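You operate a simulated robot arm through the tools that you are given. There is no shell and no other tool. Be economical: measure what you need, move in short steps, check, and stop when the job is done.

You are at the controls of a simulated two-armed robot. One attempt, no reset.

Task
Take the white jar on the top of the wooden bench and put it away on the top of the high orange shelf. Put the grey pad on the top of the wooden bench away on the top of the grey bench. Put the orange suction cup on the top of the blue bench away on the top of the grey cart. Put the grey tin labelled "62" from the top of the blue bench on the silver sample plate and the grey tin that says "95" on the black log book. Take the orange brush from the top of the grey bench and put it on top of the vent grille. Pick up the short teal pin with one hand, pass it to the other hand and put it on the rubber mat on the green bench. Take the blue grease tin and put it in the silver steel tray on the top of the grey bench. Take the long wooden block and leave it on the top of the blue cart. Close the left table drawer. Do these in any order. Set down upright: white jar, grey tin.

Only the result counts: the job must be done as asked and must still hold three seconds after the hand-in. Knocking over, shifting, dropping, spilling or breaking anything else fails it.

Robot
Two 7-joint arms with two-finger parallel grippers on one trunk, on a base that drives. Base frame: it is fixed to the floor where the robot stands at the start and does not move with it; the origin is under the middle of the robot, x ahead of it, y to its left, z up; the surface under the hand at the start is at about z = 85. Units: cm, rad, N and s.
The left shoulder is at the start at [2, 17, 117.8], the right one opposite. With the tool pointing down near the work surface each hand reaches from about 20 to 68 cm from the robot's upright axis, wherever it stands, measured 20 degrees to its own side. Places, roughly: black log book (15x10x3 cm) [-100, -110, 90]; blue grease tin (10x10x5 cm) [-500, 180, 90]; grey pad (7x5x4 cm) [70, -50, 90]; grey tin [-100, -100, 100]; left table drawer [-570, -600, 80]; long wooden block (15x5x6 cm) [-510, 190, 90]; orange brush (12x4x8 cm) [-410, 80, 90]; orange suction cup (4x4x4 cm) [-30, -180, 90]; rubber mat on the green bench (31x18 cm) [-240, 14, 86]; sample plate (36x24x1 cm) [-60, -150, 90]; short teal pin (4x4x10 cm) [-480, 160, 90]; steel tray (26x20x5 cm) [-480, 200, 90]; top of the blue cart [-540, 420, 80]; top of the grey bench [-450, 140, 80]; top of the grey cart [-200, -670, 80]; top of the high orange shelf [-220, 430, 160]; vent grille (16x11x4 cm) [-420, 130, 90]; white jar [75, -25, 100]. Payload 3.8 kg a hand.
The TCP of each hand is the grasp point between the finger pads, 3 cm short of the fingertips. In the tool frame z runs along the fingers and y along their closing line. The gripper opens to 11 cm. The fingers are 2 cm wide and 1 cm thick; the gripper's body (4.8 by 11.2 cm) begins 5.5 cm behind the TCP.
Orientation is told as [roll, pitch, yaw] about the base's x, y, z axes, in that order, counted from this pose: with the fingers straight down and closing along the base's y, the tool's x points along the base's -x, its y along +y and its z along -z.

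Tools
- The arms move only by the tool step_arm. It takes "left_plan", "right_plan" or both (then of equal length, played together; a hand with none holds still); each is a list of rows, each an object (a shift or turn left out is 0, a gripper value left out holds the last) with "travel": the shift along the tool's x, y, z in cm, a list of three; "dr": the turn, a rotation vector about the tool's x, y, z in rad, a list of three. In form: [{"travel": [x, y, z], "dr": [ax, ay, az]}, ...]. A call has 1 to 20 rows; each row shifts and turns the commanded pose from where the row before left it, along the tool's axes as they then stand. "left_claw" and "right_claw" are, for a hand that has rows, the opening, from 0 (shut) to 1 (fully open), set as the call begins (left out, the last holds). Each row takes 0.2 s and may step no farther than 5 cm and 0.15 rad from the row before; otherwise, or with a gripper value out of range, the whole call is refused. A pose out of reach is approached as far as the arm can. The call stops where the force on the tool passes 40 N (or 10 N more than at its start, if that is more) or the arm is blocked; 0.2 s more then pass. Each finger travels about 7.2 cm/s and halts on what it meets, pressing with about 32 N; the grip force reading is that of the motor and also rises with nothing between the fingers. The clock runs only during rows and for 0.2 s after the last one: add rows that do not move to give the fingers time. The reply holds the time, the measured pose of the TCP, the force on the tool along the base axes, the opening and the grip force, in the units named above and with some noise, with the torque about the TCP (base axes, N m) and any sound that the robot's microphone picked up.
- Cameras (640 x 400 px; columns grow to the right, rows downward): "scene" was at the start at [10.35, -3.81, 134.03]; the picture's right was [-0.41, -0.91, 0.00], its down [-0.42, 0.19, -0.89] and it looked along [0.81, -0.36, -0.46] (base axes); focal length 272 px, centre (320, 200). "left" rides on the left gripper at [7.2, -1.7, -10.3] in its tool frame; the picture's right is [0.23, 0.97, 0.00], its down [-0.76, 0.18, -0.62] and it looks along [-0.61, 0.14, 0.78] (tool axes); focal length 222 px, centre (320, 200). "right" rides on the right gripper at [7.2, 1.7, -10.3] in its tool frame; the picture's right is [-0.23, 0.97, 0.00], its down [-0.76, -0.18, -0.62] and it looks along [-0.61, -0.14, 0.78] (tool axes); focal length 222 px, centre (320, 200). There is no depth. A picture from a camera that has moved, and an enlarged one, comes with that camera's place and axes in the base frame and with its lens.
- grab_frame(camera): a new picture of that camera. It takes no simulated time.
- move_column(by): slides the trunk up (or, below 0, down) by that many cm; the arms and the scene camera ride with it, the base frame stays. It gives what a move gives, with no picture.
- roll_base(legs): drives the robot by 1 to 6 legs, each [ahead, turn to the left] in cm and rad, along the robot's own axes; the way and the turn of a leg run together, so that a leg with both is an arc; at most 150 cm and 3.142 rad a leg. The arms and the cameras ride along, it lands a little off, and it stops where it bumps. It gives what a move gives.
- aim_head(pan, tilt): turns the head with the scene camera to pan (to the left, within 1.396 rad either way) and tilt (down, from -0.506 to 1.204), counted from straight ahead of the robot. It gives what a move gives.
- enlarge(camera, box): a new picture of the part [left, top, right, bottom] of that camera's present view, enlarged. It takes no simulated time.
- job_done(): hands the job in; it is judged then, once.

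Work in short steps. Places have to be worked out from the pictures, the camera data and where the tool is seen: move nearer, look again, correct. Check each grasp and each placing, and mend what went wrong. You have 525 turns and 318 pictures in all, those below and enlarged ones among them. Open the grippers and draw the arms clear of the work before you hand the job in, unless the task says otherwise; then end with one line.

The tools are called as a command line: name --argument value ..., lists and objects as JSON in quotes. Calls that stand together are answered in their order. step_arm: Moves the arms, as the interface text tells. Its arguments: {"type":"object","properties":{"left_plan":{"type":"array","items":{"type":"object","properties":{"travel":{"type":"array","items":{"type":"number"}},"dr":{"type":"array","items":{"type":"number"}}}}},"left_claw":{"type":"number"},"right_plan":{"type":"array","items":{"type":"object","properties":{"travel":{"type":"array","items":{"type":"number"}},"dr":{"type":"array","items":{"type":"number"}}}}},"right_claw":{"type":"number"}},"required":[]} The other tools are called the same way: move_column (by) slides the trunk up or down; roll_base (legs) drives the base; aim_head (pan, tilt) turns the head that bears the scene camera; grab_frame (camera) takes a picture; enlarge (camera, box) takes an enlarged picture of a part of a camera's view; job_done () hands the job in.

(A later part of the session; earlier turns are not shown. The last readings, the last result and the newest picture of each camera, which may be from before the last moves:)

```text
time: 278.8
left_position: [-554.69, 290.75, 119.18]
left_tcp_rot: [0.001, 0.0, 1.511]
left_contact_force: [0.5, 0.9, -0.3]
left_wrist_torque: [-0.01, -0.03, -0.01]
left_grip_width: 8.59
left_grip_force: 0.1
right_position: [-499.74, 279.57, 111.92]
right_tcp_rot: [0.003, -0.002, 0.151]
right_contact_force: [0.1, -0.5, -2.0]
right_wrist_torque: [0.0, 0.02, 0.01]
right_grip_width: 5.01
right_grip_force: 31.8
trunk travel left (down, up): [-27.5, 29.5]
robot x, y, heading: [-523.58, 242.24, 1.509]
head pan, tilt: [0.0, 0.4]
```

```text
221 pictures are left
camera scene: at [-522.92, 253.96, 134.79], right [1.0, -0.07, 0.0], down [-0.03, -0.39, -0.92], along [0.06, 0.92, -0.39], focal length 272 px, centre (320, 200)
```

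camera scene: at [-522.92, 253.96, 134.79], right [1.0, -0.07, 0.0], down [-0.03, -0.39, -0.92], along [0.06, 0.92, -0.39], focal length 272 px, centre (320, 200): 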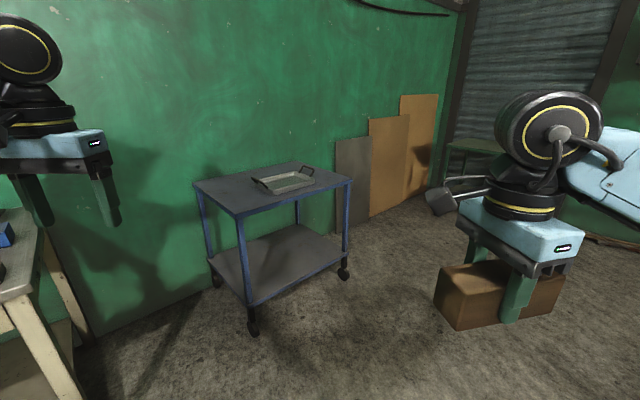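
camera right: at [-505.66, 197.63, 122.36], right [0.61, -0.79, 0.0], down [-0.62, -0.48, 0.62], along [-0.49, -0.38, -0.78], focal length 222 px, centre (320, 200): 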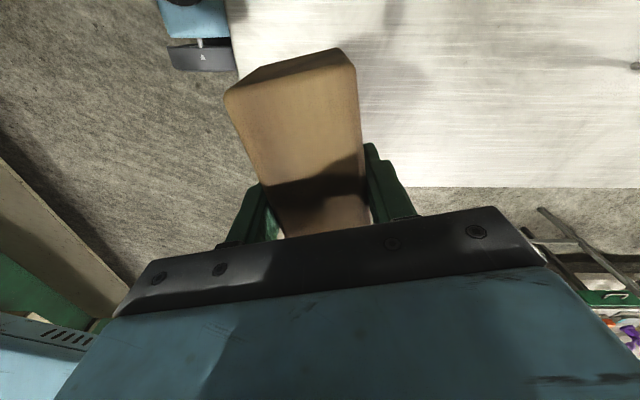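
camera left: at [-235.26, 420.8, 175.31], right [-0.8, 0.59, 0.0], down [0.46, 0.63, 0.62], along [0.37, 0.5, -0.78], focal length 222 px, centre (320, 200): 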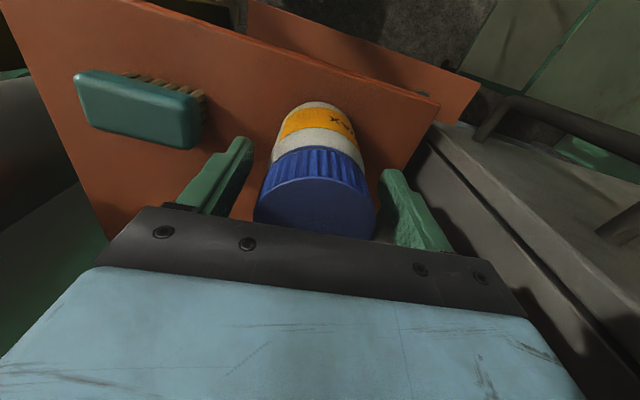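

The cart has a basket on its back-right; its front strip is free. I drive to (-522,347) and face the cart squarely (heading 2.23).

roll_base --legs '[[0, 0.045], [104, 0], [0, 0.68]]'

aim_head --pan 0 --tilt 0.75

grab_frame --camera "scene"

grab_frame --camera "right"

```text
time: 286.4
left_position: [-575.49, 362.52, 118.96]
left_tcp_rot: [0.001, 0.001, 2.224]
left_contact_force: [0.3, 0.2, -0.6]
left_wrist_torque: [0.03, 0.01, 0.02]
left_grip_width: 8.56
left_grip_force: 0.1
right_position: [-526.41, 389.95, 112.0]
right_tcp_rot: [0.003, -0.001, 0.862]
right_contact_force: [-0.3, -0.8, -2.5]
right_wrist_torque: [-0.02, 0.03, -0.01]
right_grip_width: 4.98
right_grip_force: 31.5
trunk travel left (down, up): [-27.5, 29.5]
robot x, y, heading: [-520.65, 346.52, 2.217]
head pan, tilt: [0.0, 0.4]
```

```text
time: 287.2
left_position: [-575.25, 362.6, 119.18]
left_tcp_rot: [0.0, 0.001, 2.225]
left_contact_force: [0.1, 0.8, -0.1]
left_wrist_torque: [-0.03, 0.0, 0.0]
left_grip_width: 8.6
left_grip_force: 0.2
right_position: [-526.4, 389.89, 111.98]
right_tcp_rot: [0.002, -0.002, 0.864]
right_contact_force: [0.2, 0.1, -2.3]
right_wrist_torque: [0.0, 0.01, -0.01]
right_grip_width: 5.01
right_grip_force: 31.3
trunk travel left (down, up): [-27.5, 29.5]
robot x, y, heading: [-520.75, 346.53, 2.213]
head pan, tilt: [0.0, 0.75]
```

```text
220 pictures are left
camera scene: at [-526.88, 354.66, 131.7], right [0.8, 0.6, 0.0], down [0.41, -0.55, -0.73], along [-0.44, 0.59, -0.68], focal length 272 px, centre (320, 200)
```

scene: 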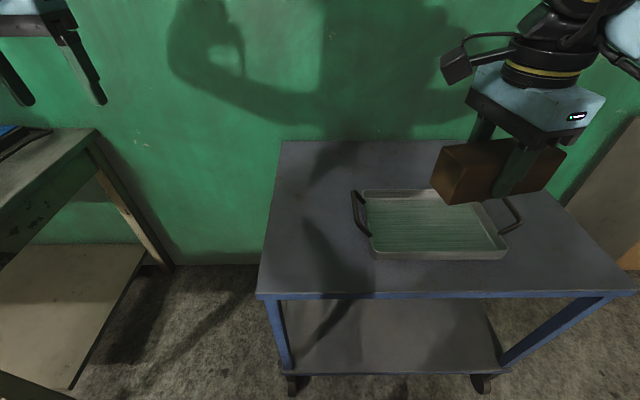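

```text
219 pictures are left
camera right: at [-532.59, 385.52, 122.32], right [-0.59, 0.81, 0.0], down [0.63, 0.46, 0.62], along [0.5, 0.37, -0.78], focal length 222 px, centre (320, 200)
```

right: 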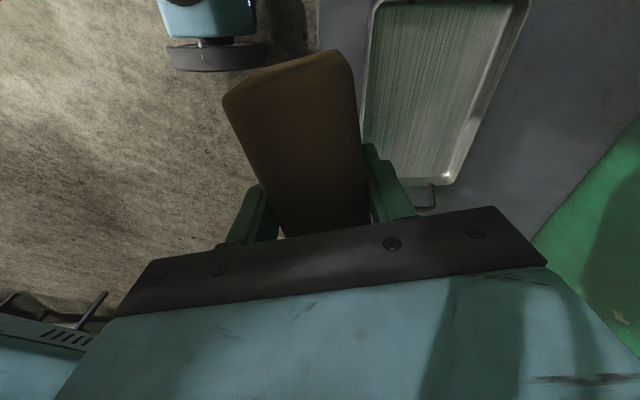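

I see the free left strip of the cart top (≈21 cm wide). I rotate the gripper back by 1.35 rad so the block lies lengthwise, then move above (-554.4,387).

step_arm --right_plan '[{"dr": [0, 0, -0.15]}, {"dr": [0, 0, -0.15]}, {"dr": [0, 0, -0.15]}, {"dr": [0, 0, -0.15]}, {"dr": [0, 0, -0.15]}, {"dr": [0, 0, -0.15]}, {"dr": [0, 0, -0.15]}, {"dr": [0, 0, -0.15]}, {"dr": [0, 0, -0.15]}, {"travel": [-2.4, 4, 0]}, {"travel": [-2.4, 4, 0]}, {"travel": [-2.4, 4, 0]}, {"travel": [-2.4, 4, 0]}, {"travel": [-2.5, 4, 0]}, {"travel": [-2.5, 4, 0]}, {"travel": [0, 0, 0]}]'

grab_frame --camera "scene"

grab_frame --camera "right"

```text
time: 290.6
left_position: [-575.41, 362.62, 119.15]
left_tcp_rot: [0.001, 0.0, 2.225]
left_contact_force: [0.6, 0.3, 0.2]
left_wrist_torque: [0.02, 0.0, -0.02]
left_grip_width: 8.56
left_grip_force: 0.2
right_position: [-554.59, 387.36, 111.95]
right_tcp_rot: [0.0, -0.002, 2.212]
right_contact_force: [-0.3, 1.5, -3.0]
right_wrist_torque: [-0.04, -0.01, 0.01]
right_grip_width: 5.0
right_grip_force: 32.1
trunk travel left (down, up): [-27.5, 29.5]
robot x, y, heading: [-520.35, 346.75, 2.217]
head pan, tilt: [0.0, 0.75]
```

```text
218 pictures are left
camera scene: at [-526.79, 354.73, 131.69], right [0.8, 0.6, 0.0], down [0.41, -0.55, -0.73], along [-0.44, 0.58, -0.68], focal length 272 px, centre (320, 200)
```

scene: 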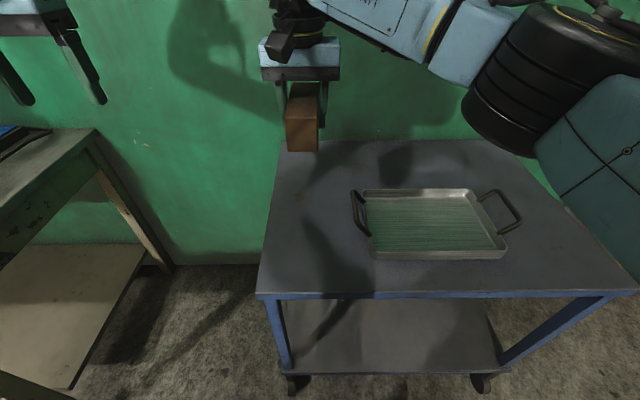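

```text
217 pictures are left
camera right: at [-551.59, 380.46, 122.27], right [-0.92, -0.4, 0.0], down [-0.31, 0.71, 0.63], along [-0.25, 0.57, -0.78], focal length 222 px, centre (320, 200)
```

right: 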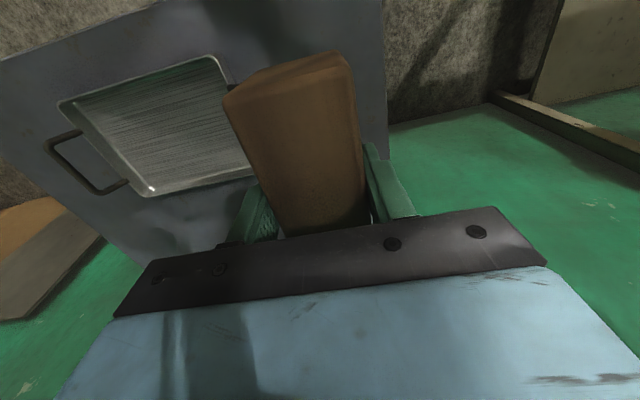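

Well over the free strip (11 cm inside the left edge). Lower.

step_arm --right_plan '[{"travel": [0, 0, 4.5]}, {"travel": [0, 0, 4.5]}, {"travel": [0, 0, 4.5]}, {"travel": [0, 0, 4.5]}, {"travel": [0, 0, 4.5]}, {"travel": [0, 0, 3]}, {"travel": [0, 0, 0]}]'

grab_frame --camera "scene"

```text
time: 292.2
left_position: [-575.49, 362.59, 119.11]
left_tcp_rot: [0.0, -0.001, 2.224]
left_contact_force: [0.1, 0.5, -0.6]
left_wrist_torque: [0.04, 0.03, -0.07]
left_grip_width: 8.57
left_grip_force: 0.1
right_position: [-554.57, 387.19, 86.37]
right_tcp_rot: [0.001, -0.003, 2.211]
right_contact_force: [0.3, 0.0, -2.5]
right_wrist_torque: [0.0, -0.02, 0.02]
right_grip_width: 5.0
right_grip_force: 32.2
trunk travel left (down, up): [-27.5, 29.5]
robot x, y, heading: [-520.77, 346.58, 2.214]
head pan, tilt: [0.0, 0.75]
```

```text
216 pictures are left
camera scene: at [-526.87, 354.66, 131.69], right [0.8, 0.6, 0.0], down [0.41, -0.55, -0.73], along [-0.44, 0.58, -0.68], focal length 272 px, centre (320, 200)
```

scene: 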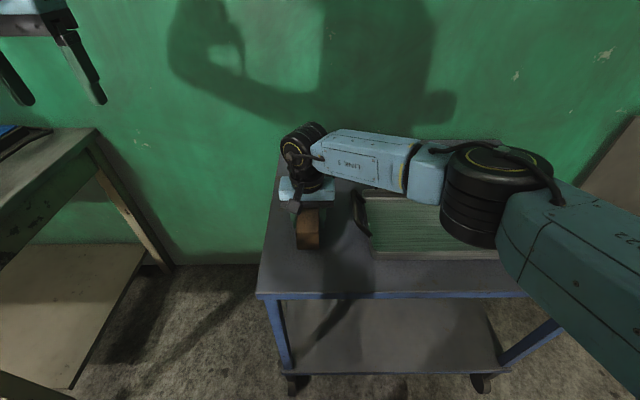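

Continue with small steps to contact.

step_arm --right_plan '[{"travel": [0, 0, 0.6]}, {"travel": [0, 0, 0.6]}, {"travel": [0, 0, 0.6]}, {"travel": [0, 0, 0.4]}, {"travel": [0, 0, 0]}]'

```text
time: 293.4
left_position: [-575.39, 362.53, 119.14]
left_tcp_rot: [-0.001, 0.0, 2.224]
left_contact_force: [-0.1, -0.6, 0.0]
left_wrist_torque: [0.0, -0.02, 0.0]
left_grip_width: 8.59
left_grip_force: 0.1
right_position: [-554.43, 387.31, 84.26]
right_tcp_rot: [-0.001, -0.003, 2.213]
right_contact_force: [0.7, -0.6, -1.5]
right_wrist_torque: [0.0, -0.05, 0.01]
right_grip_width: 4.98
right_grip_force: 32.3
trunk travel left (down, up): [-27.5, 29.5]
robot x, y, heading: [-520.68, 346.17, 2.216]
head pan, tilt: [0.0, 0.75]
```

step_arm --right_plan '[{"travel": [0, 0, 0.3]}, {"travel": [0, 0, 0.3]}, {"travel": [0, 0, 0.3]}, {"travel": [0, 0, 0]}]'

```text
time: 294.4
left_position: [-575.33, 362.42, 119.15]
left_tcp_rot: [0.0, 0.0, 2.224]
left_contact_force: [-0.4, -0.3, -0.6]
left_wrist_torque: [0.01, -0.02, 0.0]
left_grip_width: 8.57
left_grip_force: 0.1
right_position: [-554.75, 387.56, 84.14]
right_tcp_rot: [0.003, -0.012, 2.212]
right_contact_force: [0.8, 0.6, 14.2]
right_wrist_torque: [-0.25, -0.31, -0.01]
right_grip_width: 4.97
right_grip_force: 32.6
trunk travel left (down, up): [-27.5, 29.5]
robot x, y, heading: [-520.9, 346.28, 2.21]
head pan, tilt: [0.0, 0.75]
stopped in row 4 (right hand): the force on the tool passed its limit at 41 N (the readings are from after the stop); the commanded pose is now the measured one
```

Contact at z≈84 (cart top ≈80). Release and rise.

step_arm --right_plan '[{"travel": [0, 0, -0.1]}, {"travel": [0, 0, 0]}, {"travel": [0, 0, 0]}]' --right_claw 0.75

step_arm --right_plan '[{"travel": [0, 0, -3]}, {"travel": [0, 0, -4.5]}, {"travel": [0, 0, -4.5]}, {"travel": [0, 0, -4.5]}, {"travel": [0, 0, -4.5]}, {"travel": [0, 0, -4.5]}, {"travel": [2, -3, -3]}, {"travel": [3, -3.5, 0]}, {"travel": [3, -3.5, 0]}, {"travel": [3, -3.5, 0]}, {"travel": [0, -4, 0]}, {"travel": [0, 0, 0]}]'

grab_frame --camera "scene"

```text
time: 295.2
left_position: [-575.36, 362.51, 119.12]
left_tcp_rot: [0.0, 0.001, 2.225]
left_contact_force: [-0.2, 0.0, 0.2]
left_wrist_torque: [0.03, -0.01, -0.01]
left_grip_width: 8.6
left_grip_force: 0.1
right_position: [-554.69, 387.45, 83.85]
right_tcp_rot: [0.003, -0.007, 2.211]
right_contact_force: [0.4, 0.8, 0.5]
right_wrist_torque: [0.0, 0.01, 0.0]
right_grip_width: 8.25
right_grip_force: 0.1
trunk travel left (down, up): [-27.5, 29.5]
robot x, y, heading: [-520.76, 346.39, 2.215]
head pan, tilt: [0.0, 0.75]
```

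```text
time: 297.8
left_position: [-575.38, 362.43, 119.07]
left_tcp_rot: [0.0, -0.001, 2.225]
left_contact_force: [0.0, -0.4, -0.1]
left_wrist_torque: [0.0, 0.0, -0.02]
left_grip_width: 8.56
left_grip_force: 0.0
right_position: [-534.01, 388.96, 112.23]
right_tcp_rot: [0.0, -0.007, 2.212]
right_contact_force: [-1.0, 0.7, -0.3]
right_wrist_torque: [0.02, -0.03, 0.01]
right_grip_width: 8.27
right_grip_force: 0.1
trunk travel left (down, up): [-27.5, 29.5]
robot x, y, heading: [-521.05, 346.29, 2.215]
head pan, tilt: [0.0, 0.75]
```

```text
215 pictures are left
camera scene: at [-526.92, 354.6, 131.69], right [0.8, 0.6, 0.0], down [0.41, -0.55, -0.73], along [-0.44, 0.59, -0.68], focal length 272 px, centre (320, 200)
```

scene: 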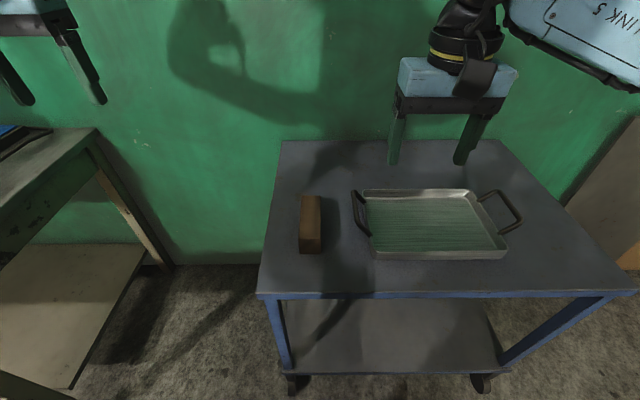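

Block done. Now the pin: I drive back to the bench's near side at about n=-435, facing it.

roll_base --legs '[[-15, 0], [0, -3.017], [144, 0], [0, -1.682]]'

aim_head --pan 0 --tilt 0.55

grab_frame --camera "scene"

```text
time: 316.9
left_position: [-423.52, 176.55, 119.14]
left_tcp_rot: [0.0, 0.002, -2.432]
left_contact_force: [-0.1, 0.5, 0.1]
left_wrist_torque: [-0.02, 0.02, -0.01]
left_grip_width: 8.59
left_grip_force: 0.1
right_position: [-451.98, 216.38, 112.23]
right_tcp_rot: [0.002, -0.009, -2.445]
right_contact_force: [-0.2, 0.8, 0.0]
right_wrist_torque: [-0.02, -0.02, -0.01]
right_grip_width: 8.26
right_grip_force: 0.1
trunk travel left (down, up): [-27.5, 29.5]
robot x, y, heading: [-410.63, 231.86, -2.437]
head pan, tilt: [0.0, 0.75]
```

```text
time: 317.7
left_position: [-423.36, 176.51, 119.17]
left_tcp_rot: [-0.001, 0.0, -2.433]
left_contact_force: [-0.2, 0.0, -1.2]
left_wrist_torque: [0.01, 0.0, 0.02]
left_grip_width: 8.56
left_grip_force: 0.1
right_position: [-452.08, 216.44, 112.16]
right_tcp_rot: [0.002, -0.009, -2.445]
right_contact_force: [0.2, 0.7, 0.1]
right_wrist_torque: [0.01, 0.03, 0.03]
right_grip_width: 8.27
right_grip_force: 0.1
trunk travel left (down, up): [-27.5, 29.5]
robot x, y, heading: [-410.16, 232.22, -2.448]
head pan, tilt: [0.0, 0.55]
```

```text
214 pictures are left
camera scene: at [-418.85, 224.94, 133.43], right [-0.64, 0.77, 0.0], down [0.4, 0.34, -0.85], along [-0.65, -0.55, -0.52], focal length 272 px, centre (320, 200)
```

scene: 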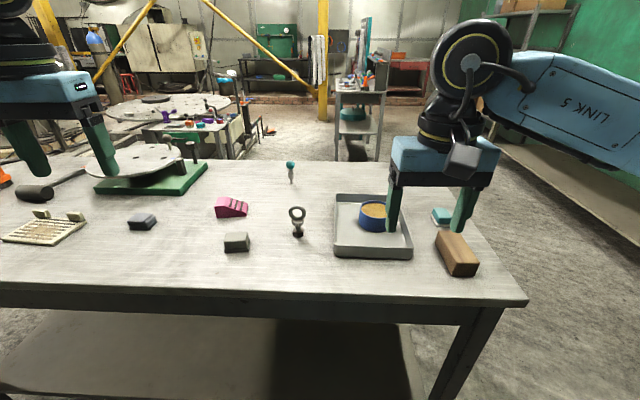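

Pin at (-482,157). I move in 26 cm (edge ≈22 cm from my axis), then pitch the left hand forward for the long reach.

roll_base --legs '[[0, -0.045], [26, 0]]'

step_arm --left_plan '[{"travel": [-1, -3.5, 0], "dr": [0, -0.14, 0]}, {"travel": [0, -3.5, 0], "dr": [0, -0.14, 0]}, {"travel": [0, -3.5, 0], "dr": [0, -0.14, 0]}, {"travel": [0, -3.5, 0], "dr": [0, -0.14, 0]}, {"travel": [0, -3.5, 0], "dr": [0, -0.14, 0]}, {"travel": [0, 0, 0]}]' --left_claw 0.7

grab_frame --camera "left"

grab_frame --camera "scene"

```text
time: 319.9
left_position: [-446.2, 161.55, 119.2]
left_tcp_rot: [0.002, 0.0, -2.477]
left_contact_force: [0.6, -0.5, -0.2]
left_wrist_torque: [-0.03, -0.05, 0.0]
left_grip_width: 8.6
left_grip_force: 0.0
right_position: [-473.07, 202.63, 112.25]
right_tcp_rot: [0.002, -0.006, -2.491]
right_contact_force: [0.3, -1.0, -0.3]
right_wrist_torque: [0.02, -0.02, 0.01]
right_grip_width: 8.27
right_grip_force: 0.1
trunk travel left (down, up): [-27.5, 29.5]
robot x, y, heading: [-430.92, 216.78, -2.488]
head pan, tilt: [0.0, 0.55]
```

```text
time: 321.3
left_position: [-457.75, 174.72, 119.11]
left_tcp_rot: [-0.003, -0.701, -2.476]
left_contact_force: [0.0, -0.4, -0.1]
left_wrist_torque: [-0.03, 0.05, -0.03]
left_grip_width: 7.72
left_grip_force: 0.2
right_position: [-473.08, 202.74, 112.22]
right_tcp_rot: [0.003, -0.009, -2.491]
right_contact_force: [0.3, -0.2, 0.0]
right_wrist_torque: [-0.05, 0.02, -0.02]
right_grip_width: 8.25
right_grip_force: 0.1
trunk travel left (down, up): [-27.5, 29.5]
robot x, y, heading: [-430.84, 216.84, -2.488]
head pan, tilt: [0.0, 0.55]
```

```text
213 pictures are left
camera left: at [-449.17, 183.66, 122.45], right [0.74, -0.66, -0.15], down [-0.03, -0.25, 0.97], along [-0.68, -0.71, -0.21], focal length 222 px, centre (320, 200)
```

left: 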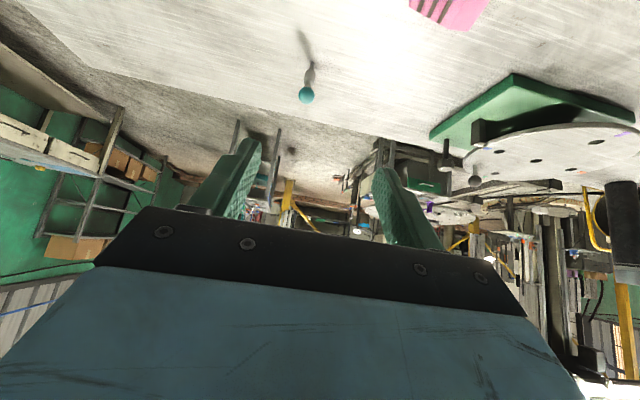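

```text
212 pictures are left
camera scene: at [-439.44, 209.75, 133.43], right [-0.61, 0.79, 0.0], down [0.41, 0.32, -0.85], along [-0.68, -0.52, -0.52], focal length 272 px, centre (320, 200)
```

scene: 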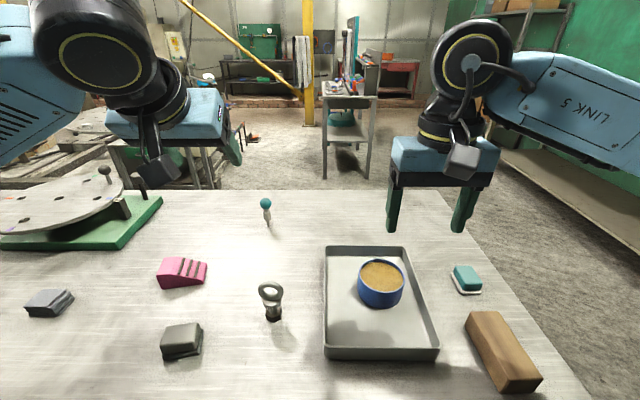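

Zoom on the pin to see its shape.

enlarge --camera "scene" --box '[236, 185, 300, 235]'

```text
8.00 times, centred on (268, 210) of scene
camera zoom: at [-439.44, 209.75, 133.43], right [-0.61, 0.79, 0.0], down [0.41, 0.32, -0.85], along [-0.68, -0.52, -0.52], focal length 2174 px, centre (736, 120)
```

zoom: 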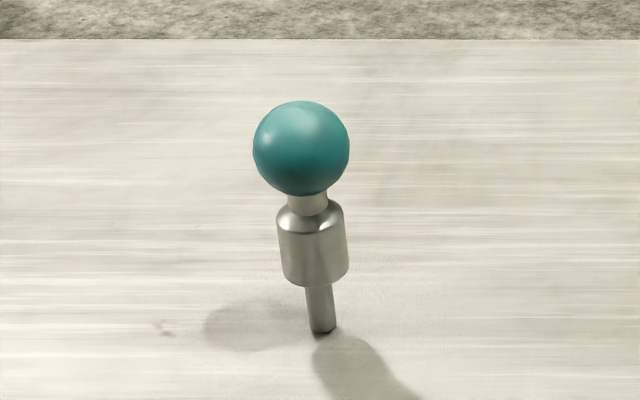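

The pin is a ball (Ø3.4, centre z≈93.2) over a collar and thin shaft. I'll have the left hand take the ball near the fingertips; go to a pre-grasp point 8 cm back along the approach line.

step_arm --left_plan '[{"travel": [-0.77, -0.24, 4.1]}, {"travel": [-0.77, -0.24, 4.1]}, {"travel": [-0.77, -0.24, 4.1]}, {"travel": [-0.77, -0.24, 4.1]}, {"travel": [-0.77, -0.24, 4.1]}, {"travel": [-0.77, -0.24, 4.1]}, {"travel": [-0.77, -0.24, 4.1]}, {"travel": [0, 0, 0]}]'

grab_frame --camera "left"

grab_frame --camera "scene"

```text
time: 323.1
left_position: [-476.6, 162.17, 100.52]
left_tcp_rot: [0.002, -0.7, -2.479]
left_contact_force: [0.5, 0.1, 0.7]
left_wrist_torque: [0.01, 0.02, 0.0]
left_grip_width: 7.7
left_grip_force: 0.1
right_position: [-473.02, 202.73, 112.31]
right_tcp_rot: [0.001, -0.008, -2.491]
right_contact_force: [0.0, 0.6, 0.5]
right_wrist_torque: [-0.01, 0.0, 0.01]
right_grip_width: 8.24
right_grip_force: 0.1
trunk travel left (down, up): [-27.5, 29.5]
robot x, y, heading: [-430.41, 216.34, -2.488]
head pan, tilt: [0.0, 0.55]
```

```text
210 pictures are left
camera left: at [-467.99, 171.06, 103.72], right [0.74, -0.66, -0.15], down [-0.03, -0.25, 0.97], along [-0.68, -0.71, -0.21], focal length 222 px, centre (320, 200)
```

left: 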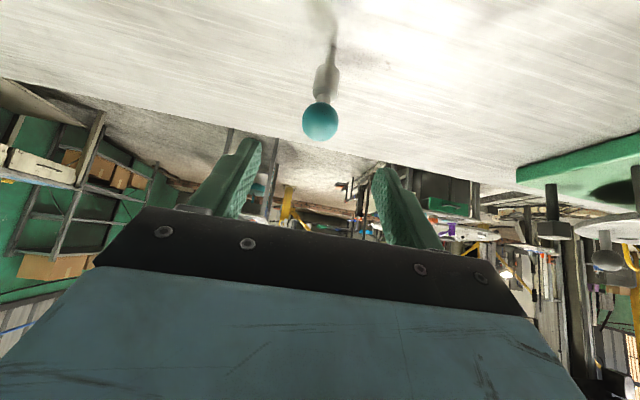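

```text
209 pictures are left
camera scene: at [-439.44, 209.78, 133.44], right [-0.61, 0.79, 0.0], down [0.41, 0.32, -0.85], along [-0.68, -0.52, -0.52], focal length 272 px, centre (320, 200)
```

scene: 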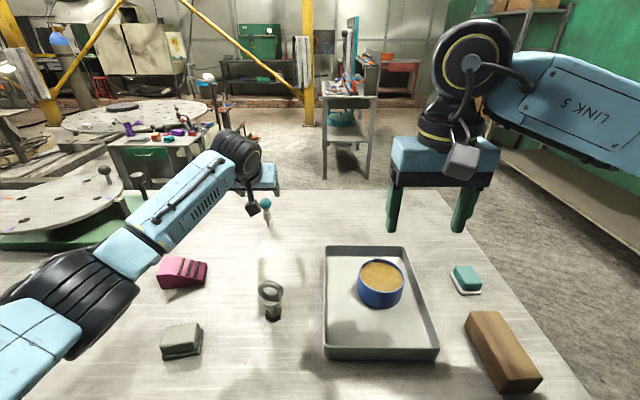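

Ball confirmed at (-481.6,158.4,92.7), straight on the approach line. Advance 8.4 cm and close.

step_arm --left_plan '[{"travel": [0.1, -0.05, 2.8]}, {"travel": [0.1, -0.05, 2.8]}, {"travel": [0, 0, 2.8]}, {"travel": [0, 0, 0]}]'

grab_frame --camera "left"

```text
time: 324.1
left_position: [-480.84, 159.2, 93.93]
left_tcp_rot: [0.0, -0.702, -2.478]
left_contact_force: [-0.4, -0.9, 0.1]
left_wrist_torque: [0.0, 0.01, -0.03]
left_grip_width: 7.7
left_grip_force: 0.1
right_position: [-472.93, 202.7, 112.12]
right_tcp_rot: [0.001, -0.008, -2.492]
right_contact_force: [-1.1, 0.6, 0.2]
right_wrist_torque: [0.01, -0.01, 0.0]
right_grip_width: 8.24
right_grip_force: 0.1
trunk travel left (down, up): [-27.5, 29.5]
robot x, y, heading: [-430.48, 216.68, -2.488]
head pan, tilt: [0.0, 0.55]
```

```text
208 pictures are left
camera left: at [-472.12, 168.05, 97.19], right [0.74, -0.66, -0.15], down [-0.03, -0.25, 0.97], along [-0.68, -0.71, -0.21], focal length 222 px, centre (320, 200)
```

left: 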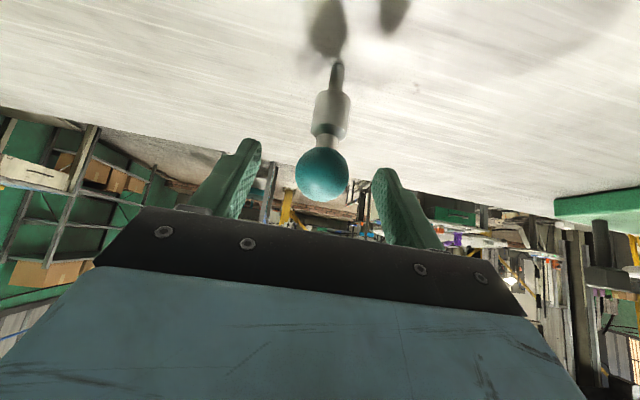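

Ball is ~2 cm past the TCP; advance 0.6 more and close.

step_arm --left_plan '[{"travel": [-0.2, 0, 0.6]}, {"travel": [0, 0, 0]}]'

step_arm --left_plan '[{"travel": [0, 0, 0]}, {"travel": [0, 0, 0]}, {"travel": [0, 0, 0]}, {"travel": [0, 0, 0]}, {"travel": [0, 0, 0]}]' --left_claw 0

grab_frame --camera "left"

```text
time: 324.7
left_position: [-480.98, 158.88, 93.62]
left_tcp_rot: [0.001, -0.701, -2.479]
left_contact_force: [-0.7, 0.3, 0.4]
left_wrist_torque: [0.01, -0.02, -0.01]
left_grip_width: 7.74
left_grip_force: 0.0
left hand out of reach, approached as far as the arm can: row 1
right_position: [-473.05, 202.74, 112.2]
right_tcp_rot: [0.002, -0.009, -2.492]
right_contact_force: [0.4, 0.2, 0.0]
right_wrist_torque: [-0.02, -0.02, 0.0]
right_grip_width: 8.25
right_grip_force: 0.0
trunk travel left (down, up): [-27.5, 29.5]
robot x, y, heading: [-430.67, 216.24, -2.489]
head pan, tilt: [0.0, 0.55]
```

```text
time: 325.9
left_position: [-480.93, 158.93, 93.67]
left_tcp_rot: [0.0, -0.699, -2.477]
left_contact_force: [0.5, -0.1, 0.1]
left_wrist_torque: [-0.01, 0.03, 0.02]
left_grip_width: 3.22
left_grip_force: 32.3
right_position: [-472.99, 202.9, 112.05]
right_tcp_rot: [0.001, -0.01, -2.49]
right_contact_force: [-0.7, 0.4, 1.0]
right_wrist_torque: [-0.01, -0.05, 0.0]
right_grip_width: 8.24
right_grip_force: 0.0
trunk travel left (down, up): [-27.5, 29.5]
robot x, y, heading: [-430.57, 216.99, -2.483]
head pan, tilt: [0.0, 0.55]
```

```text
207 pictures are left
camera left: at [-472.32, 167.87, 96.95], right [0.74, -0.66, -0.15], down [-0.03, -0.25, 0.97], along [-0.68, -0.71, -0.21], focal length 222 px, centre (320, 200)
```

left: 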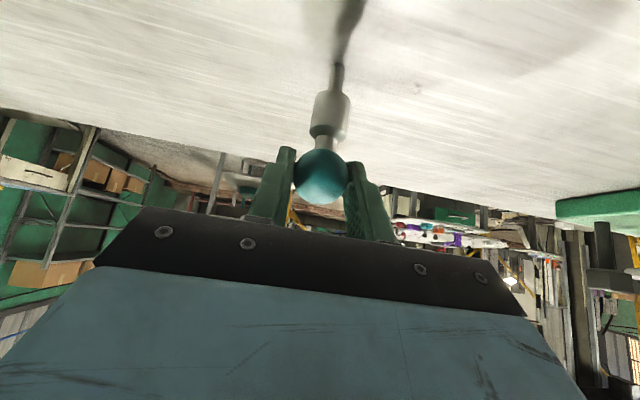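

Gripped. Withdraw along the tool axis (up and back).

step_arm --left_plan '[{"travel": [0, 0, -2]}, {"travel": [0, 0, -4]}, {"travel": [0, 0, -4]}, {"travel": [0, 0, -4]}, {"travel": [0, 0, -4]}, {"travel": [0, 0, -4]}, {"travel": [0, 0, -4]}, {"travel": [0, 0, 0]}]'

grab_frame --camera "scene"

grab_frame --camera "left"

```text
time: 327.7
left_position: [-467.77, 169.15, 113.64]
left_tcp_rot: [0.0, -0.699, -2.477]
left_contact_force: [-0.6, 0.0, -1.0]
left_wrist_torque: [0.0, 0.01, 0.02]
left_grip_width: 3.25
left_grip_force: 32.3
right_position: [-472.96, 202.74, 112.19]
right_tcp_rot: [0.0, -0.008, -2.491]
right_contact_force: [0.9, 0.5, 0.2]
right_wrist_torque: [0.0, 0.02, 0.02]
right_grip_width: 8.26
right_grip_force: 0.1
trunk travel left (down, up): [-27.5, 29.5]
robot x, y, heading: [-430.69, 216.43, -2.486]
head pan, tilt: [0.0, 0.55]
```

```text
206 pictures are left
camera scene: at [-439.5, 209.76, 133.43], right [-0.61, 0.79, 0.0], down [0.42, 0.32, -0.85], along [-0.68, -0.52, -0.52], focal length 272 px, centre (320, 200)
```

scene: 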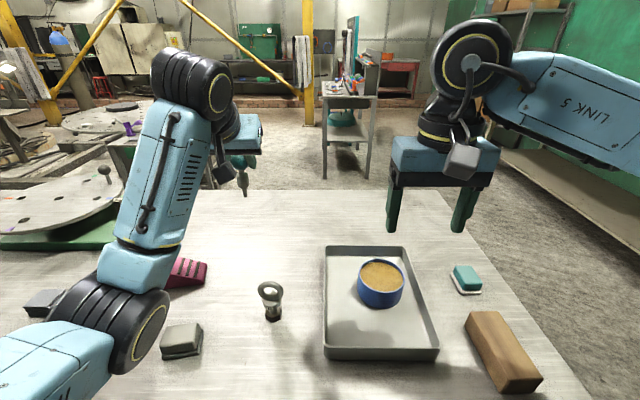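

```text
205 pictures are left
camera left: at [-459.12, 177.99, 116.87], right [0.74, -0.66, -0.15], down [-0.03, -0.25, 0.97], along [-0.67, -0.71, -0.21], focal length 222 px, centre (320, 200)
```

left: 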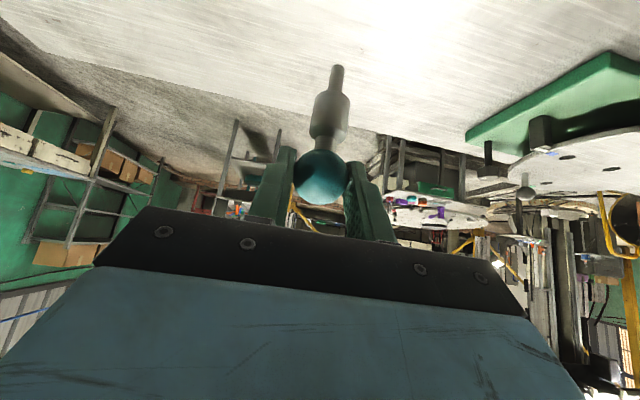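

Pin held by the left hand. For the handover I bring the pin in front of the chest (ahead 42, left −2) and move the right hand out to the side.

step_arm --right_plan '[{"travel": [0.3, -4.2, 0]}, {"travel": [0.3, -4.2, 0]}, {"travel": [0.3, -4.2, 0]}, {"travel": [0.3, -4.2, 0]}, {"travel": [0.3, -4.2, 0]}, {"travel": [0.3, -4.2, 0]}, {"travel": [0, 0, 0]}, {"travel": [0, 0, 0]}, {"travel": [0, 0, 0]}]' --left_plan '[{"travel": [0, 0, 0]}, {"travel": [0, 0, 0]}, {"travel": [2.1, -2.67, -1.77]}, {"travel": [2.1, -2.67, -1.77]}, {"travel": [2.1, -2.67, -1.77]}, {"travel": [2.1, -2.67, -1.77]}, {"travel": [2.1, -2.67, -1.77]}, {"travel": [2.1, -2.67, -1.77]}, {"travel": [0, 0, 0]}]'

step_arm --right_plan '[{"dr": [0, 0, 0.15]}, {"dr": [0, 0, 0.15]}, {"dr": [0, 0, 0.15]}, {"dr": [0, 0, 0.15]}, {"dr": [0, 0, 0.15]}, {"dr": [0, 0, 0.15]}, {"dr": [0, 0, 0.15]}, {"dr": [0, 0, 0.15]}, {"dr": [0, 0, 0.15]}, {"dr": [0, 0, 0.15]}, {"dr": [0, 0, 0.07]}, {"travel": [0, 0, 0]}]'

step_arm --right_plan '[{"dr": [0, 0.15, 0]}, {"dr": [0, 0.15, 0]}, {"dr": [0, 0.15, 0]}, {"dr": [0, 0.15, 0]}, {"dr": [0, 0.15, 0]}, {"dr": [0, 0.15, 0]}, {"dr": [0, 0.15, 0]}, {"dr": [0, 0.15, 0]}, {"dr": [0, 0.12, 0]}, {"travel": [0, 0, 0]}]'

grab_frame --camera "scene"

```text
time: 329.7
left_position: [-464.8, 191.78, 113.34]
left_tcp_rot: [-0.001, -0.698, -2.477]
left_contact_force: [0.3, -0.6, -1.2]
left_wrist_torque: [0.05, -0.01, -0.02]
left_grip_width: 3.22
left_grip_force: 31.9
right_position: [-487.01, 223.72, 111.94]
right_tcp_rot: [-0.001, -0.01, -2.49]
right_contact_force: [0.1, -0.3, 0.7]
right_wrist_torque: [-0.02, 0.0, 0.0]
right_grip_width: 8.24
right_grip_force: 0.0
trunk travel left (down, up): [-27.5, 29.5]
robot x, y, heading: [-430.38, 216.48, -2.486]
head pan, tilt: [0.0, 0.55]
```

```text
time: 332.3
left_position: [-464.83, 191.86, 113.42]
left_tcp_rot: [-0.001, -0.7, -2.477]
left_contact_force: [-0.5, -0.2, -0.3]
left_wrist_torque: [-0.04, -0.03, -0.01]
left_grip_width: 3.24
left_grip_force: 31.6
right_position: [-486.86, 223.87, 112.2]
right_tcp_rot: [0.007, 0.001, 2.223]
right_contact_force: [0.2, 0.3, -0.4]
right_wrist_torque: [-0.02, -0.01, 0.03]
right_grip_width: 8.26
right_grip_force: 0.1
trunk travel left (down, up): [-27.5, 29.5]
robot x, y, heading: [-430.72, 216.5, -2.489]
head pan, tilt: [0.0, 0.55]
```

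```text
time: 334.5
left_position: [-464.79, 191.95, 113.45]
left_tcp_rot: [0.0, -0.701, -2.479]
left_contact_force: [0.9, -0.2, -1.0]
left_wrist_torque: [0.0, 0.01, -0.01]
left_grip_width: 3.23
left_grip_force: 31.7
right_position: [-486.86, 223.92, 112.2]
right_tcp_rot: [0.036, 1.322, 2.258]
right_contact_force: [0.3, -0.2, -0.2]
right_wrist_torque: [0.01, -0.02, 0.0]
right_grip_width: 8.23
right_grip_force: 0.0
trunk travel left (down, up): [-27.5, 29.5]
robot x, y, heading: [-430.63, 217.05, -2.491]
head pan, tilt: [0.0, 0.55]
```

```text
204 pictures are left
camera scene: at [-439.48, 209.78, 133.43], right [-0.61, 0.79, 0.0], down [0.41, 0.32, -0.85], along [-0.68, -0.52, -0.52], focal length 272 px, centre (320, 200)
```

scene: 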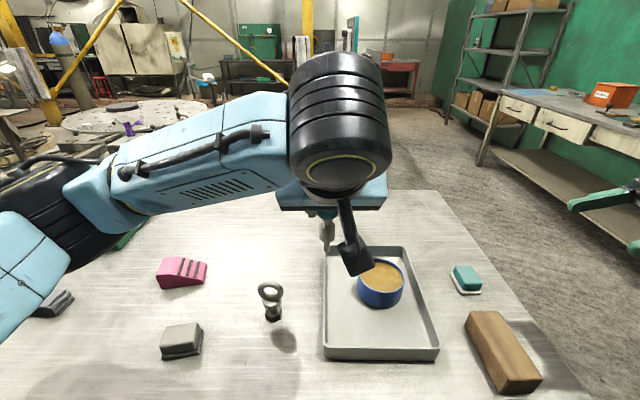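

Right hand is now pointing left, nearly horizontal. View from the right camera.

grab_frame --camera "right"

```text
203 pictures are left
camera right: at [-493.23, 229.46, 121.75], right [-0.81, -0.55, -0.21], down [-0.34, 0.73, -0.59], along [0.48, -0.4, -0.78], focal length 222 px, centre (320, 200)
```

right: 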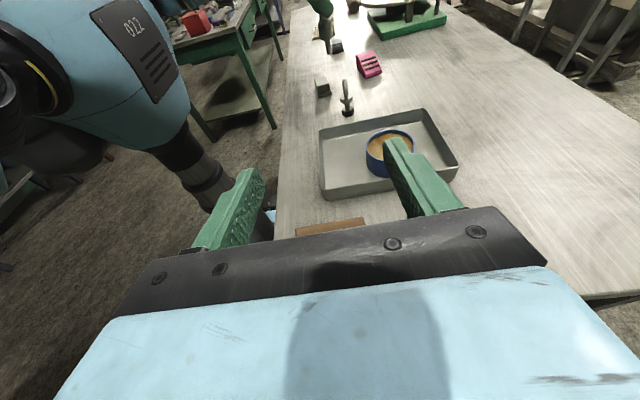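

The collar is visible near the top of that view, in line. I advance the right hand 24 cm along its axis with small aligning shifts, then check.

step_arm --right_plan '[{"travel": [0.79, 0.44, 3.4]}, {"travel": [0.79, 0.44, 3.4]}, {"travel": [0.79, 0.44, 3.4]}, {"travel": [0.79, 0.44, 3.4]}, {"travel": [0.79, 0.44, 3.4]}, {"travel": [0.79, 0.44, 3.4]}, {"travel": [0.79, 0.44, 3.4]}, {"travel": [0, 0, 0]}]'

grab_frame --camera "right"

grab_frame --camera "scene"

```text
time: 336.3
left_position: [-464.87, 191.86, 113.51]
left_tcp_rot: [0.001, -0.7, -2.479]
left_contact_force: [1.2, 0.2, -1.0]
left_wrist_torque: [-0.01, -0.01, -0.01]
left_grip_width: 3.23
left_grip_force: 32.4
right_position: [-474.6, 202.52, 111.53]
right_tcp_rot: [0.036, 1.321, 2.257]
right_contact_force: [0.3, 0.2, -0.4]
right_wrist_torque: [0.03, 0.01, -0.03]
right_grip_width: 8.25
right_grip_force: 0.0
trunk travel left (down, up): [-27.5, 29.5]
robot x, y, heading: [-431.05, 216.32, -2.487]
head pan, tilt: [0.0, 0.55]
```

```text
202 pictures are left
camera right: at [-480.88, 208.12, 121.09], right [-0.81, -0.55, -0.21], down [-0.34, 0.73, -0.59], along [0.48, -0.4, -0.78], focal length 222 px, centre (320, 200)
```

right: 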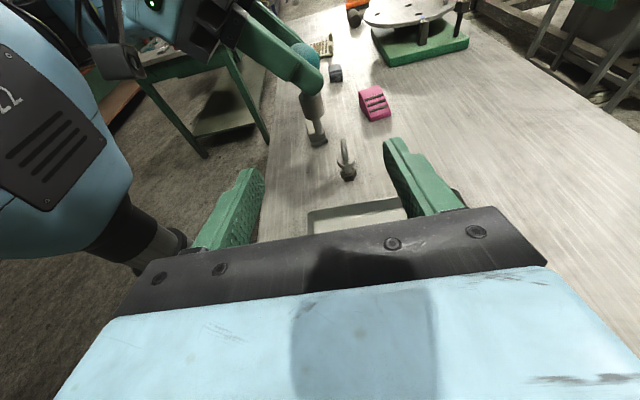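

```text
201 pictures are left
camera scene: at [-439.5, 209.82, 133.43], right [-0.61, 0.79, 0.0], down [0.42, 0.32, -0.85], along [-0.68, -0.52, -0.52], focal length 272 px, centre (320, 200)
```

scene: 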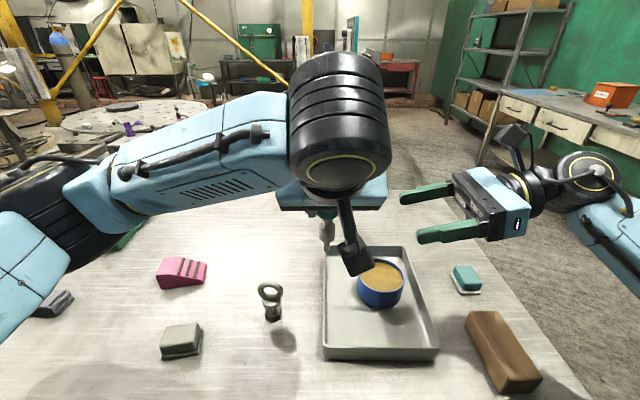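

Aligned: remaining 13 cm along the axis. Advance slowly.

step_arm --right_plan '[{"travel": [0.3, -0.5, 3]}, {"travel": [0, 0, 3.5]}, {"travel": [0, 0, 3.5]}, {"travel": [0, 0, 0]}]'

grab_frame --camera "right"

```text
time: 337.3
left_position: [-464.74, 191.74, 113.42]
left_tcp_rot: [0.002, -0.697, -2.477]
left_contact_force: [-0.4, 0.1, -1.3]
left_wrist_torque: [-0.04, -0.01, -0.02]
left_grip_width: 3.25
left_grip_force: 32.3
right_position: [-468.21, 195.23, 109.25]
right_tcp_rot: [0.033, 1.322, 2.257]
right_contact_force: [-0.1, 1.3, 0.1]
right_wrist_torque: [0.01, 0.0, -0.01]
right_grip_width: 8.24
right_grip_force: 0.1
trunk travel left (down, up): [-27.5, 29.5]
robot x, y, heading: [-430.58, 216.49, -2.485]
head pan, tilt: [0.0, 0.55]
```

```text
200 pictures are left
camera right: at [-474.51, 200.75, 118.86], right [-0.81, -0.55, -0.21], down [-0.34, 0.73, -0.59], along [0.48, -0.4, -0.78], focal length 222 px, centre (320, 200)
```

right: 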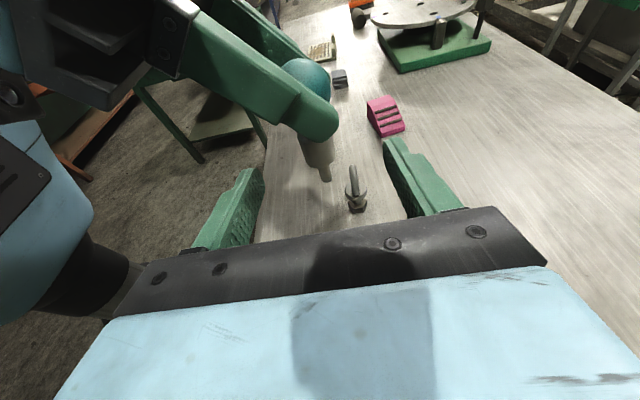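

On track; 3 cm more, then close the right gripper on the collar.

step_arm --right_plan '[{"travel": [0, 0, 1.5]}, {"travel": [0, 0, 1.6]}, {"travel": [0, 0, 0]}]'

grab_frame --camera "right"

grab_frame --camera "left"

```text
time: 338.1
left_position: [-464.8, 191.82, 113.4]
left_tcp_rot: [0.002, -0.7, -2.477]
left_contact_force: [0.7, 0.1, -1.7]
left_wrist_torque: [0.0, -0.02, -0.01]
left_grip_width: 3.24
left_grip_force: 31.8
right_position: [-466.4, 192.76, 108.63]
right_tcp_rot: [0.035, 1.321, 2.256]
right_contact_force: [0.3, 0.1, -0.3]
right_wrist_torque: [0.02, -0.02, -0.02]
right_grip_width: 8.25
right_grip_force: 0.1
trunk travel left (down, up): [-27.5, 29.5]
robot x, y, heading: [-431.1, 216.58, -2.492]
head pan, tilt: [0.0, 0.55]
```

```text
199 pictures are left
camera right: at [-472.68, 198.3, 118.2], right [-0.81, -0.55, -0.21], down [-0.34, 0.73, -0.59], along [0.48, -0.4, -0.78], focal length 222 px, centre (320, 200)
```

right: 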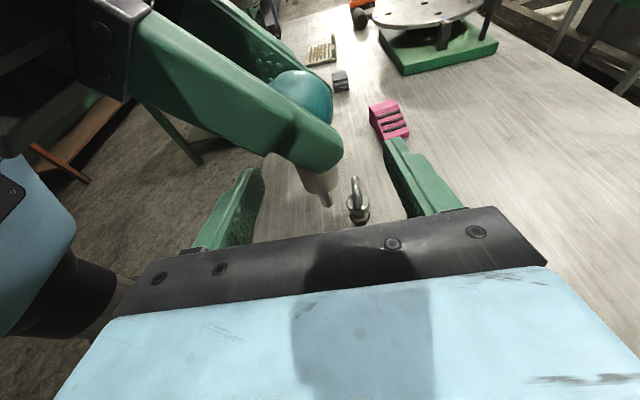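

```text
198 pictures are left
camera left: at [-456.16, 200.75, 116.68], right [0.74, -0.66, -0.15], down [-0.03, -0.25, 0.97], along [-0.68, -0.71, -0.21], focal length 222 px, centre (320, 200)
```

left: 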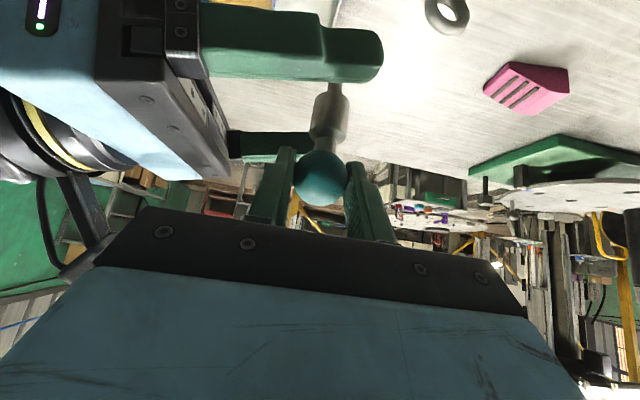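

Fingers straddle the collar. Close the right gripper.

step_arm --right_plan '[{"travel": [0, 0, 0]}, {"travel": [0, 0, 0]}, {"travel": [0, 0, 0]}, {"travel": [0, 0, 0]}, {"travel": [0, 0, 0]}]' --right_claw 0

grab_frame --camera "right"

grab_frame --camera "left"

```text
time: 339.3
left_position: [-464.71, 191.81, 113.41]
left_tcp_rot: [0.001, -0.7, -2.477]
left_contact_force: [-5.0, -3.7, -3.2]
left_wrist_torque: [-0.39, 0.47, -0.01]
left_grip_width: 3.25
left_grip_force: 32.5
right_position: [-466.22, 192.71, 108.51]
right_tcp_rot: [0.031, 1.322, 2.254]
right_contact_force: [4.6, 3.7, 1.1]
right_wrist_torque: [0.21, -0.25, 0.13]
right_grip_width: 2.25
right_grip_force: 32.0
trunk travel left (down, up): [-27.5, 29.5]
robot x, y, heading: [-430.51, 216.66, -2.487]
head pan, tilt: [0.0, 0.55]
```

```text
197 pictures are left
camera right: at [-472.64, 198.29, 118.2], right [-0.81, -0.55, -0.21], down [-0.34, 0.73, -0.59], along [0.48, -0.4, -0.78], focal length 222 px, centre (320, 200)
```

right: 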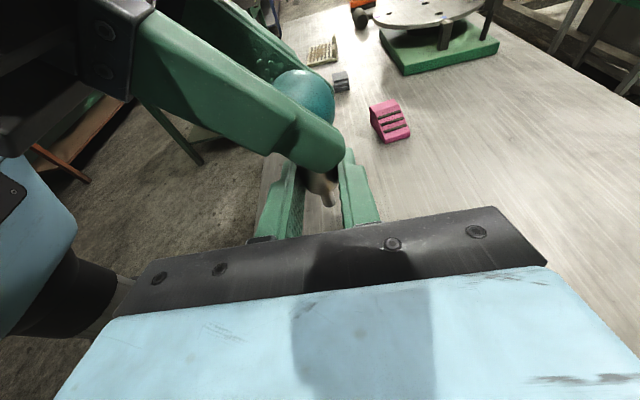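

```text
196 pictures are left
camera left: at [-456.18, 200.72, 116.68], right [0.74, -0.66, -0.15], down [-0.03, -0.25, 0.97], along [-0.67, -0.71, -0.21], focal length 222 px, centre (320, 200)
```

left: 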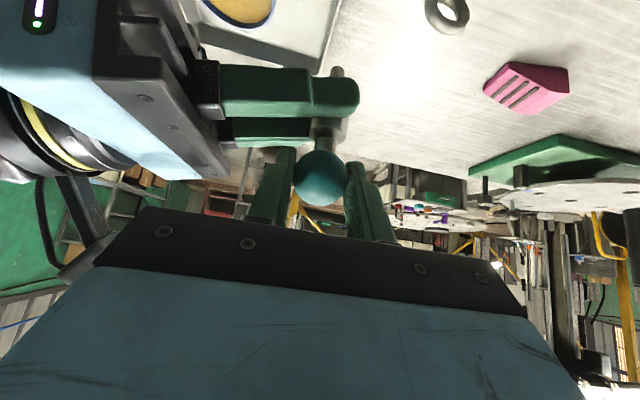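

Right grips the collar (2.25 cm). Release left and withdraw it along its axis.

step_arm --left_plan '[{"travel": [0, 0, 0]}, {"travel": [0, 0, 0]}, {"travel": [0, 0, 0]}]' --left_claw 0.6

step_arm --left_plan '[{"travel": [0, 0, -2]}, {"travel": [0, 0, -3]}, {"travel": [0, 0, -3]}, {"travel": [0, 2, -3]}, {"travel": [0, 4, -1]}, {"travel": [0, 4.5, 0]}, {"travel": [0, 4.5, 0]}, {"travel": [0, 4.5, 0]}, {"travel": [0, 0, 0]}]'

grab_frame --camera "right"

grab_frame --camera "scene"

```text
time: 340.1
left_position: [-464.8, 191.88, 113.55]
left_tcp_rot: [0.0, -0.7, -2.479]
left_contact_force: [-0.9, -0.2, 0.3]
left_wrist_torque: [-0.01, 0.0, -0.02]
left_grip_width: 6.6
left_grip_force: 0.0
right_position: [-466.28, 192.69, 108.53]
right_tcp_rot: [0.033, 1.322, 2.255]
right_contact_force: [0.0, 0.0, 0.1]
right_wrist_torque: [0.02, 0.0, 0.01]
right_grip_width: 2.25
right_grip_force: 32.0
trunk travel left (down, up): [-27.5, 29.5]
robot x, y, heading: [-430.62, 217.0, -2.489]
head pan, tilt: [0.0, 0.55]
```

```text
time: 342.1
left_position: [-446.31, 181.39, 122.85]
left_tcp_rot: [0.001, -0.699, -2.482]
left_contact_force: [-0.8, 0.3, 0.2]
left_wrist_torque: [-0.03, -0.02, 0.0]
left_grip_width: 6.6
left_grip_force: 0.0
right_position: [-466.44, 192.75, 108.68]
right_tcp_rot: [0.031, 1.32, 2.255]
right_contact_force: [-0.6, -0.1, 0.0]
right_wrist_torque: [-0.02, -0.05, 0.01]
right_grip_width: 2.25
right_grip_force: 32.0
trunk travel left (down, up): [-27.5, 29.5]
robot x, y, heading: [-430.38, 216.47, -2.49]
head pan, tilt: [0.0, 0.55]
```

```text
195 pictures are left
camera right: at [-472.74, 198.35, 118.19], right [-0.81, -0.55, -0.21], down [-0.34, 0.73, -0.59], along [0.48, -0.4, -0.78], focal length 222 px, centre (320, 200)
```

right: 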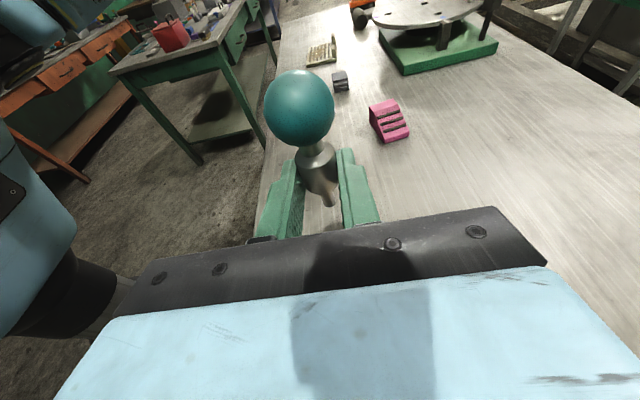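

```text
194 pictures are left
camera scene: at [-439.56, 209.84, 133.43], right [-0.61, 0.79, 0.0], down [0.42, 0.32, -0.85], along [-0.68, -0.52, -0.52], focal length 272 px, centre (320, 200)
```

scene: 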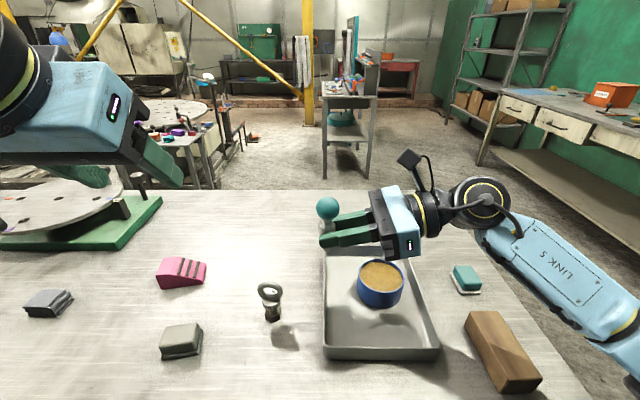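

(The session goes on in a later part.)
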